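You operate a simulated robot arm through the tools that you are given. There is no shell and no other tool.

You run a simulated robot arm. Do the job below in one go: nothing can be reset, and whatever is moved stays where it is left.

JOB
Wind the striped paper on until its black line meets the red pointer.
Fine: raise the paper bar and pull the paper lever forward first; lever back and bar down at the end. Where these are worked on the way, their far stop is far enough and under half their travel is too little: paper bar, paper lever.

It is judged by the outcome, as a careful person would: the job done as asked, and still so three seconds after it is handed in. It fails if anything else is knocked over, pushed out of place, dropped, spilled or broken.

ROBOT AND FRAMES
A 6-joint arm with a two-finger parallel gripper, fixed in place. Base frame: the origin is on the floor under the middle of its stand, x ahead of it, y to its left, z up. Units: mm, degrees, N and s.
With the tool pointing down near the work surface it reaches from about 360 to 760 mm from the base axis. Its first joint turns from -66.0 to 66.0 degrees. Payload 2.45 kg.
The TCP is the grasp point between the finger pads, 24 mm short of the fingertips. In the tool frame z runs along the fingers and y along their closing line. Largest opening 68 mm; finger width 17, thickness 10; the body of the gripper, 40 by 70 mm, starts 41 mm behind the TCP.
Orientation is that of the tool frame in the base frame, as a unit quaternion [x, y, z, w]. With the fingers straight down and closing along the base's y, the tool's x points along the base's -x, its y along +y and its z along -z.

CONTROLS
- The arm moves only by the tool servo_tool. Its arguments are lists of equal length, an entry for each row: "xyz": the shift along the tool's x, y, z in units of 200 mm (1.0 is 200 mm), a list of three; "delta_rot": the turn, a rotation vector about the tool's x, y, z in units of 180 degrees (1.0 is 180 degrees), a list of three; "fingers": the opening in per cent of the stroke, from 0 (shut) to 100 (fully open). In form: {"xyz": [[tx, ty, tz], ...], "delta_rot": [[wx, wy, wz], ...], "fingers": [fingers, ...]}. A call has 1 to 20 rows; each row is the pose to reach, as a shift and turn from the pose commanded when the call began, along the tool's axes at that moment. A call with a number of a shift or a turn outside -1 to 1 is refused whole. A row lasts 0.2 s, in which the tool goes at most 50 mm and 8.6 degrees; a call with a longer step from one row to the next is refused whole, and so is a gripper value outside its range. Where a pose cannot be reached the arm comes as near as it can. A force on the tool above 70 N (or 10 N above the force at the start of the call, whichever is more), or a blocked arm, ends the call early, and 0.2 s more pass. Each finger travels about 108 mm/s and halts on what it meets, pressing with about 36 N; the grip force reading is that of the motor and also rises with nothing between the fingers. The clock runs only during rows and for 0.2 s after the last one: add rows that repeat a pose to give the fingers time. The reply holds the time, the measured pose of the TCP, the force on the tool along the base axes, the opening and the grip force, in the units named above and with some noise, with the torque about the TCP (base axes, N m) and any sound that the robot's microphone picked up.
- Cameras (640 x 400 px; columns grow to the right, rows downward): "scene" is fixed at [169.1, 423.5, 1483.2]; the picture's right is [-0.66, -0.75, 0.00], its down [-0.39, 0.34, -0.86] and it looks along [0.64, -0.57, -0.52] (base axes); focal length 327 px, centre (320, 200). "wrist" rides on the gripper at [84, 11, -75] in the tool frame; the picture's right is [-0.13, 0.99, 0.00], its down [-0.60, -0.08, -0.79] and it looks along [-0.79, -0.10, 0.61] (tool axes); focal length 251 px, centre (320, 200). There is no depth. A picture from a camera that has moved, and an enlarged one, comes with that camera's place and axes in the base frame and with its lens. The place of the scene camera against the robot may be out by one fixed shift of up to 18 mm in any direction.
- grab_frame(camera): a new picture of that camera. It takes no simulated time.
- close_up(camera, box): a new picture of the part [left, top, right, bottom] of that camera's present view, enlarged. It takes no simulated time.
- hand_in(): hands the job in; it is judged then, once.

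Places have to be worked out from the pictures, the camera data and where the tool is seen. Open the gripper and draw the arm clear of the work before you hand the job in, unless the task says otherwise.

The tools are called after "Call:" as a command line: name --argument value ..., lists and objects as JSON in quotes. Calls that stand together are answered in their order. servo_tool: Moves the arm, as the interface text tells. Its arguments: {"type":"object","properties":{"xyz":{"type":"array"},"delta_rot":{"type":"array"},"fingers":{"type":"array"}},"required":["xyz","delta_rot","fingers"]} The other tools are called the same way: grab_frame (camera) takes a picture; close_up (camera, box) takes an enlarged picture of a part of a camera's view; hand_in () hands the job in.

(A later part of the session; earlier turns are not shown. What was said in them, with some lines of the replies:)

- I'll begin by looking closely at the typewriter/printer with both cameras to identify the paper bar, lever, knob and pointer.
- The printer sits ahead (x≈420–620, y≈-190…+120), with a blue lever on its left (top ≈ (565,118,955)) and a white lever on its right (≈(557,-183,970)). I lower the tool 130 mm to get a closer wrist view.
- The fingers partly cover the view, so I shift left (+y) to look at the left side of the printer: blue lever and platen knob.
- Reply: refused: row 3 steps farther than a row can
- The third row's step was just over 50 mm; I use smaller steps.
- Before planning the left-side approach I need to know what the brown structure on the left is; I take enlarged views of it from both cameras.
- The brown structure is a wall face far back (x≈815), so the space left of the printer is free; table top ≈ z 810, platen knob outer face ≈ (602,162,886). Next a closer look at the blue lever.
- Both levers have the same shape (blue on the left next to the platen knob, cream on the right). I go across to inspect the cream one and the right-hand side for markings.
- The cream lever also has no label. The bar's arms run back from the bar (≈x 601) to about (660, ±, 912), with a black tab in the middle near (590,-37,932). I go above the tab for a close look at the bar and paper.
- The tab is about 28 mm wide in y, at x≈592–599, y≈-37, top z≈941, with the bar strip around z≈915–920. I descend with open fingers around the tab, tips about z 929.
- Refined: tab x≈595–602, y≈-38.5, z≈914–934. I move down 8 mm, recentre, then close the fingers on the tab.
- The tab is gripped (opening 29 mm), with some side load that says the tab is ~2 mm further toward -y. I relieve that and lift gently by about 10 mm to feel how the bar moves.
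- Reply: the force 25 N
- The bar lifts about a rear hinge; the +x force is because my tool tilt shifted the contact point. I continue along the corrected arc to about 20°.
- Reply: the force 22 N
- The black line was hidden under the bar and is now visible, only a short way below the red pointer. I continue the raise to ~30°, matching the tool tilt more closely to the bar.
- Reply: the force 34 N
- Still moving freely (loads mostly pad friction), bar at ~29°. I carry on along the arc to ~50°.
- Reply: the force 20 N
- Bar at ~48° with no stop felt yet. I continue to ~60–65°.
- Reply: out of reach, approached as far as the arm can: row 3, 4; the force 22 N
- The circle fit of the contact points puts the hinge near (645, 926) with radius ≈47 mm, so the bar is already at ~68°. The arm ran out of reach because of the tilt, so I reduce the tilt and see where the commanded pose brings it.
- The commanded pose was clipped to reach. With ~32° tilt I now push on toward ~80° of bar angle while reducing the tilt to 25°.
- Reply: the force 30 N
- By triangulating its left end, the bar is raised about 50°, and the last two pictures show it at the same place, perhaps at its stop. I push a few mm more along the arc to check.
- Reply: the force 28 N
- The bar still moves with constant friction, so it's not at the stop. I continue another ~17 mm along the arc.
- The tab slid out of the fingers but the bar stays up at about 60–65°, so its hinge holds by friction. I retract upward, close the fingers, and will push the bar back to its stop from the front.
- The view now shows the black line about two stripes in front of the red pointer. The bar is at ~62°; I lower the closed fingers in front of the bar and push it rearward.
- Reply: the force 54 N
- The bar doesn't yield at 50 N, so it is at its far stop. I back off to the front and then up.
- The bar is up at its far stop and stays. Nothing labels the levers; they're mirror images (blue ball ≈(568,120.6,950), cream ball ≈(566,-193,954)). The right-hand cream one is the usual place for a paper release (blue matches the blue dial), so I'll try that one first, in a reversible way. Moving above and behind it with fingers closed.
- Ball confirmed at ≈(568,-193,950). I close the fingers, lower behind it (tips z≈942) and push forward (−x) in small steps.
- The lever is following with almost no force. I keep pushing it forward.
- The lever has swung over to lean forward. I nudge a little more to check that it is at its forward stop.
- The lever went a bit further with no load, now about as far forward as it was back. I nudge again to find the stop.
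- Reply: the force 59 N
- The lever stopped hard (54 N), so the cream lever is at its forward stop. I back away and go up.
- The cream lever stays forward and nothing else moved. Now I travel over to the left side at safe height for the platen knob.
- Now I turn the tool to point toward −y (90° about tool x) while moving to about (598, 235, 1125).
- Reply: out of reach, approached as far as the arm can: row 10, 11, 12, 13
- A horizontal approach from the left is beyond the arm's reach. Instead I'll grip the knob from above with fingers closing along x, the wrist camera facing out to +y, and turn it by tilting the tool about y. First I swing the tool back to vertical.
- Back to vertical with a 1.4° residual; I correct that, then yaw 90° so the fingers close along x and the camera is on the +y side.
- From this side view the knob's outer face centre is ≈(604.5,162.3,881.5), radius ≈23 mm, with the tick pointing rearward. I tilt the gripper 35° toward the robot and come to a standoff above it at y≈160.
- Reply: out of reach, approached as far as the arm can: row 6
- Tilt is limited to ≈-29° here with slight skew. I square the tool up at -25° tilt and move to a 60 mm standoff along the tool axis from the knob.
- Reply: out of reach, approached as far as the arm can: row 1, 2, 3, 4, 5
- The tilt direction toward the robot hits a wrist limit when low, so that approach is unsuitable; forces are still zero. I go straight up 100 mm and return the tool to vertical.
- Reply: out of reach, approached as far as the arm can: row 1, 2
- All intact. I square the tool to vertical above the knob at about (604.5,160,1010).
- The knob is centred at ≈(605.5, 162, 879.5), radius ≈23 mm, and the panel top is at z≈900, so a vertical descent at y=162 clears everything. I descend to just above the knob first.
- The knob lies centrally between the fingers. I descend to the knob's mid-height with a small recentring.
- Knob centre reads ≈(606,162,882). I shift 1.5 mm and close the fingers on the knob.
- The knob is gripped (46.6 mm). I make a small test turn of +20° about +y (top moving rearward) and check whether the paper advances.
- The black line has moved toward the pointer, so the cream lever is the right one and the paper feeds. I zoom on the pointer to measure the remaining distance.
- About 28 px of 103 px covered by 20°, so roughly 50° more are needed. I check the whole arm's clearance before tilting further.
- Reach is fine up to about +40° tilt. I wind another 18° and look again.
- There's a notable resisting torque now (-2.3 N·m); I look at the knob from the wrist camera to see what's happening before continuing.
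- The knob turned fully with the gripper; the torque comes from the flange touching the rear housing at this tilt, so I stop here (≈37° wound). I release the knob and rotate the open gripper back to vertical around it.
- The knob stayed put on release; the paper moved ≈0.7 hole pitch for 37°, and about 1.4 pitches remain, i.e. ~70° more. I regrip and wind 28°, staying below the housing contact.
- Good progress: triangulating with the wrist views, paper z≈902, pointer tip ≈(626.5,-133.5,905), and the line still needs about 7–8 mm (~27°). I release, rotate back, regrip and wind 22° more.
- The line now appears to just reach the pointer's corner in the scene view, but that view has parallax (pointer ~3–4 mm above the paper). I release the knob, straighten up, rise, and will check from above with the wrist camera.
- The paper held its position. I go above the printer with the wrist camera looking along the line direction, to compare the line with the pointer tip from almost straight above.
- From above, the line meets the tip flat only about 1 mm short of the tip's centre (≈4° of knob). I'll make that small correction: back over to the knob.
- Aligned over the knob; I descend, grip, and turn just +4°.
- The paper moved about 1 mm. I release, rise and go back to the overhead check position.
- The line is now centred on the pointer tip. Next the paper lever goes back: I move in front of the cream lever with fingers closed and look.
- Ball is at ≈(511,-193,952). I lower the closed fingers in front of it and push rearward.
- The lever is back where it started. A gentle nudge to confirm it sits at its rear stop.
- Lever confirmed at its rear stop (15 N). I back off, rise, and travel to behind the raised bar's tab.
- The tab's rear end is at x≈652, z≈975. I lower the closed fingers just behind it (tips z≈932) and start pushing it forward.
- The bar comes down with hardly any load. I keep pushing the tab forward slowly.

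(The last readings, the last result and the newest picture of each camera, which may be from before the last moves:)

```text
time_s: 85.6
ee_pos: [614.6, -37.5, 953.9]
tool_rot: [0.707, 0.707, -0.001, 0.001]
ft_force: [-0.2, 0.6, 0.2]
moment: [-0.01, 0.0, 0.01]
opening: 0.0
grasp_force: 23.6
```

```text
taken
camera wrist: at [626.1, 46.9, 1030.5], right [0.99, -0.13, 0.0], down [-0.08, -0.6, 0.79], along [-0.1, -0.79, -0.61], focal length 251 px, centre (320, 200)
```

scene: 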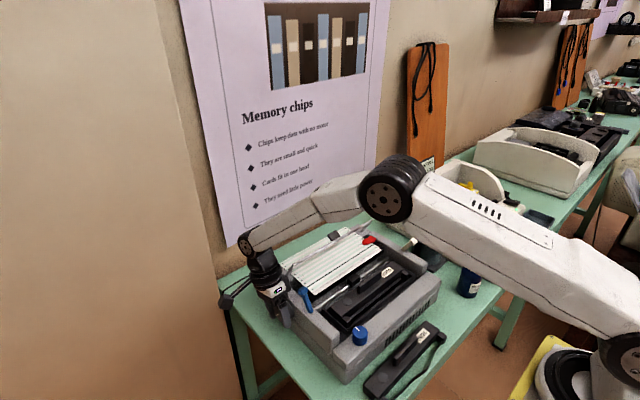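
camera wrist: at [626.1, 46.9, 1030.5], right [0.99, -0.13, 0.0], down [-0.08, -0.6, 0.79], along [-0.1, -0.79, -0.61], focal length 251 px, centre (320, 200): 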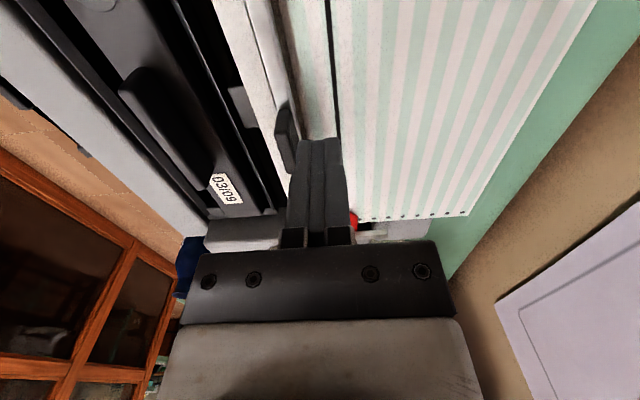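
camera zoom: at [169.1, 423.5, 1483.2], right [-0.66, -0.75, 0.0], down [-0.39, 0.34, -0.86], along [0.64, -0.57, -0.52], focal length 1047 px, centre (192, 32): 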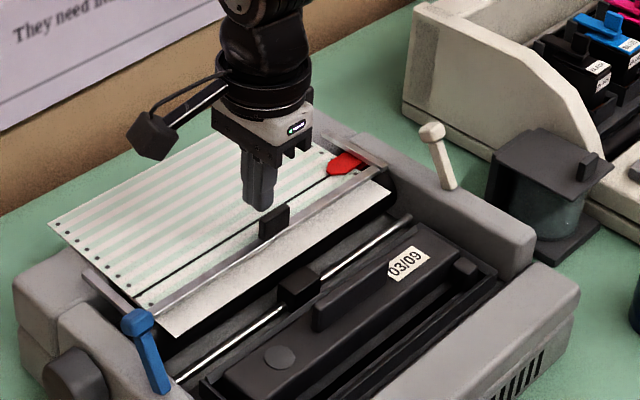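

The bar looks down. I go up and over and press gently on top of the tab to be sure it's fully seated.

Call:
servo_tool --xyz '[[0, 0.01, -0.05], [0, 0.01, -0.15], [0, -0.04, -0.15], [0, -0.08, -0.15], [0, -0.08, -0.08], [0, -0.08, -0.03], [0, -0.08, 0.0], [0, -0.08, 0.015]]' --delta_rot '[[0, 0, 0], [0, 0, 0], [0, 0, 0], [0, 0, 0], [0, 0, 0], [0, 0, 0], [0, 0, 0], [0, 0, 0]]' --fingers '[0, 0, 0, 0, 0, 0, 0, 0]'

Call:
close_up --camera "scene" --box '[260, 190, 460, 315]'

```text
time_s: 87.4
ee_pos: [602.3, -38.5, 957.5]
tool_rot: [0.707, 0.708, 0.004, 0.007]
ft_force: [-13.1, 3.4, 77.1]
moment: [0.12, 0.22, 0.12]
opening: 0.0
grasp_force: 23.4
```

```text
3.20 times, centred on (360, 252) of scene
camera zoom: at [167.7, 423.6, 1483.4], right [-0.66, -0.75, 0.0], down [-0.38, 0.34, -0.86], along [0.64, -0.57, -0.52], focal length 1047 px, centre (192, 32)
```

zoom: 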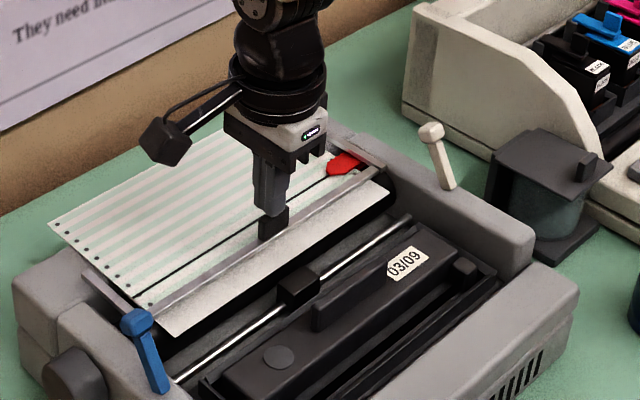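

The bar is solidly seated (tab top at ≈933.5 as at the start). I rise clear and check the result.

Call:
servo_tool --xyz '[[0, 0, -0.05], [0, 0, -0.2], [0, 0, -0.38], [0, -0.1, -0.42], [0, -0.13, -0.42]]' --delta_rot '[[0, 0, 0], [0, 0, 0], [0, 0, 0], [0, 0, 0], [0, 0, 0]]' --fingers '[0, 0, 0, 50, 100]'

Call:
close_up --camera "scene" --box '[340, 225, 404, 265]'

Call:
close_up --camera "scene" --box '[260, 190, 460, 315]'

Call:
grab_frame --camera "wrist"

```text
time_s: 88.6
ee_pos: [572.8, -37.6, 1035.1]
tool_rot: [0.707, 0.707, -0.001, 0.0]
ft_force: [0.3, 0.1, -0.2]
moment: [-0.02, 0.0, 0.0]
opening: 67.7
grasp_force: 0.1
```

```text
10.00 times, centred on (372, 245) of scene
camera zoom: at [169.1, 423.5, 1483.2], right [-0.66, -0.75, 0.0], down [-0.39, 0.34, -0.86], along [0.64, -0.57, -0.52], focal length 3272 px, centre (-200, -250)
```

zoom: 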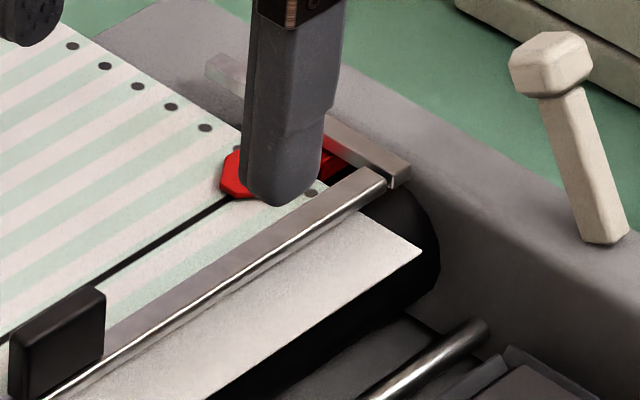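

```text
3.20 times, centred on (360, 252) of scene
camera zoom: at [169.1, 423.5, 1483.2], right [-0.66, -0.75, 0.0], down [-0.39, 0.34, -0.86], along [0.64, -0.57, -0.52], focal length 1047 px, centre (192, 32)
```

zoom: 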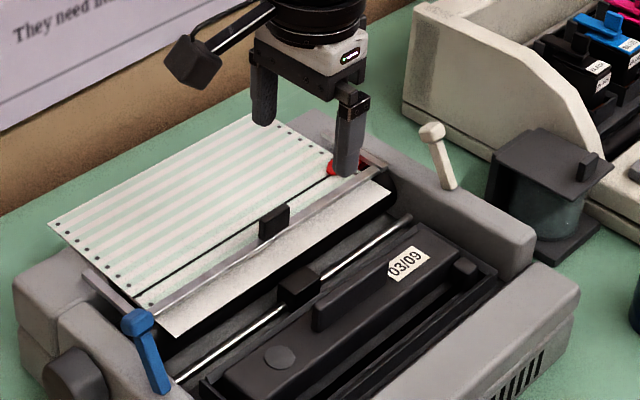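

```text
taken
camera wrist: at [583.7, 47.1, 1111.1], right [0.99, -0.13, 0.0], down [-0.08, -0.6, 0.79], along [-0.1, -0.79, -0.61], focal length 251 px, centre (320, 200)
```

wrist: 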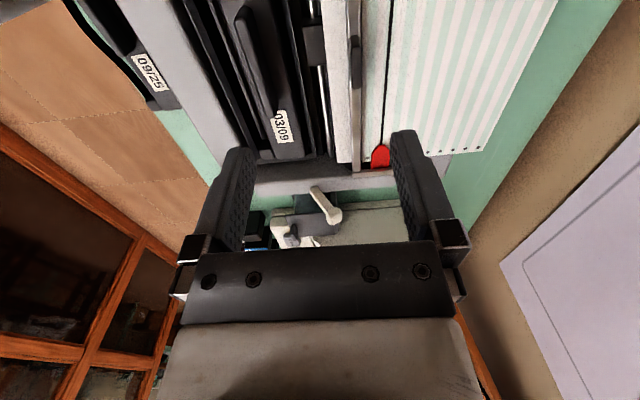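

Bar down, lever back, holes/line unchanged. One last overhead check with the camera directly above the pointer's x.

Call:
servo_tool --xyz '[[-0.12, 0.1, -0.05], [-0.23, 0.21, -0.05], [-0.23, 0.21, -0.05]]' --delta_rot '[[0, 0, 0], [0, 0, 0], [0, 0, 0]]' --fingers '[100, 100, 100]'

Call:
close_up --camera "wrist" --box '[280, 50, 408, 130]'

Call:
grab_frame --camera "wrist"

```text
time_s: 89.4
ee_pos: [614.5, -83.9, 1045.4]
tool_rot: [0.707, 0.707, 0.0, 0.001]
ft_force: [-0.8, 0.5, 0.6]
moment: [-0.01, 0.01, 0.01]
opening: 67.9
grasp_force: 0.0
```

```text
5.00 times, centred on (344, 90) of wrist
camera zoom: at [625.3, 1.1, 1121.7], right [0.99, -0.13, 0.0], down [-0.08, -0.6, 0.79], along [-0.1, -0.79, -0.61], focal length 1257 px, centre (200, 750)
```

zoom: 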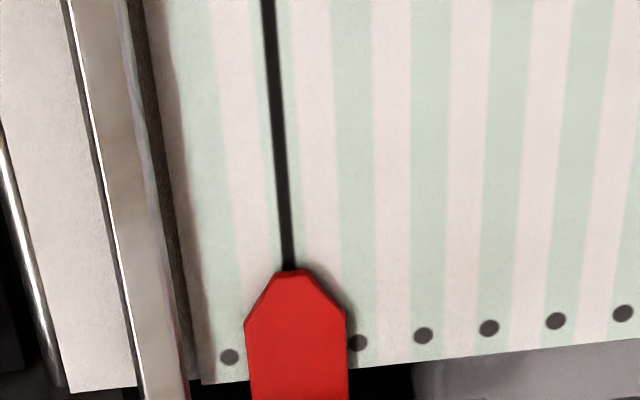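

```text
taken
camera wrist: at [625.3, 1.1, 1121.7], right [0.99, -0.13, 0.0], down [-0.08, -0.6, 0.79], along [-0.1, -0.79, -0.61], focal length 251 px, centre (320, 200)
```

wrist: 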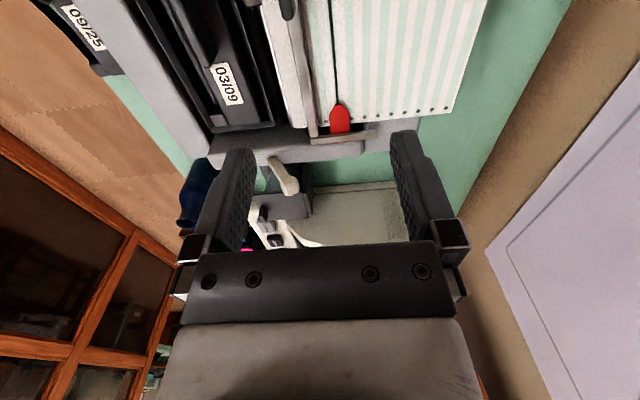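

The line sits on the pointer tip (within about half a millimetre), bar down and lever back. I open the gripper and withdraw the arm well clear of the work.

Call:
servo_tool --xyz '[[0, 0, -0.2], [0, -0.1, -0.38], [0, -0.25, -0.52], [0, -0.4, -0.66], [0, -0.55, -0.8], [0, -0.7, -0.9], [0, -0.8, -0.95], [0, -0.8, -0.95]]' --delta_rot '[[0, 0, 0], [0, 0, 0], [0, 0, 0], [0, 0, 0], [0, 0, 0], [0, 0, 0], [0, 0, 0], [0, 0, 0]]' --fingers '[100, 100, 100, 100, 100, 100, 100, 100]'

Call:
grab_frame --camera "scene"

Call:
close_up --camera "scene" --box '[250, 210, 450, 335]'

Call:
close_up --camera "scene" --box '[340, 225, 404, 265]'

```text
time_s: 91.2
ee_pos: [453.5, -83.9, 1236.2]
tool_rot: [0.707, 0.707, -0.001, 0.0]
ft_force: [-1.1, 0.6, 0.7]
moment: [0.02, -0.01, -0.01]
opening: 67.9
grasp_force: 0.1
```

```text
taken
```

scene: 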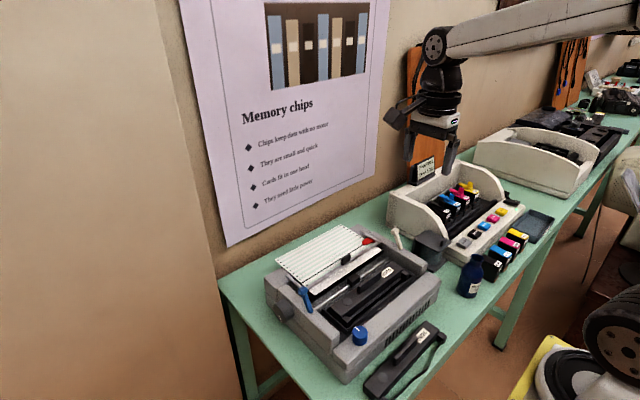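

```text
3.20 times, centred on (350, 272) of scene
camera zoom: at [169.1, 423.5, 1483.2], right [-0.66, -0.75, 0.0], down [-0.39, 0.34, -0.86], along [0.64, -0.57, -0.52], focal length 1047 px, centre (224, -32)
```

zoom: 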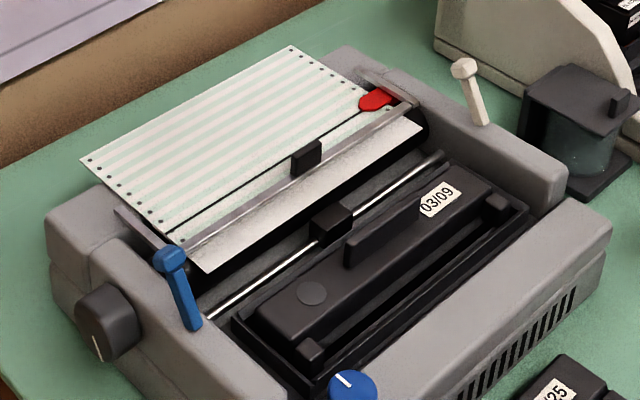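

```text
10.00 times, centred on (372, 245) of scene
camera zoom: at [169.1, 423.5, 1483.2], right [-0.66, -0.75, 0.0], down [-0.39, 0.34, -0.86], along [0.64, -0.57, -0.52], focal length 3272 px, centre (-200, -250)
```

zoom: 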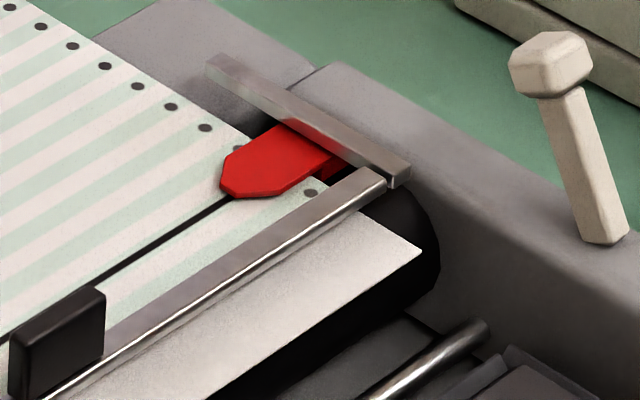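

The black line meets the red pointer. The bar is down, the lever is back, every other control and object is where it started, and the arm is clear with the gripper open. I hand the job in.

Call:
hand_in

```text
The job is handed in.
```

The job is done and handed in: the black line now meets the tip of the red pointer, to within about half a millimetre in the last overhead view.

- **Paper bar:** I raised it to its far stop before winding. Afterwards I pressed it down until it was fully seated, which briefly took about 77 N, more than I intended.
- **Paper lever:** the two levers carried no labels, so I took the cream one on the right as the paper lever. With it forward the knob fed the paper, but I did not test the blue lever or winding with both levers back. The cream lever went to its forward stop before winding and is back at its rear stop. The blue lever was not moved.
- **Winding:** I turned the left-hand knob in four grips. On the first one I stopped turning when the gripper's flange appeared to touch the rear of the printer's housing. Nothing looked moved in the pictures afterwards.

In the last pictures everything else was where it started. The arm is clear of the work with the gripper open.
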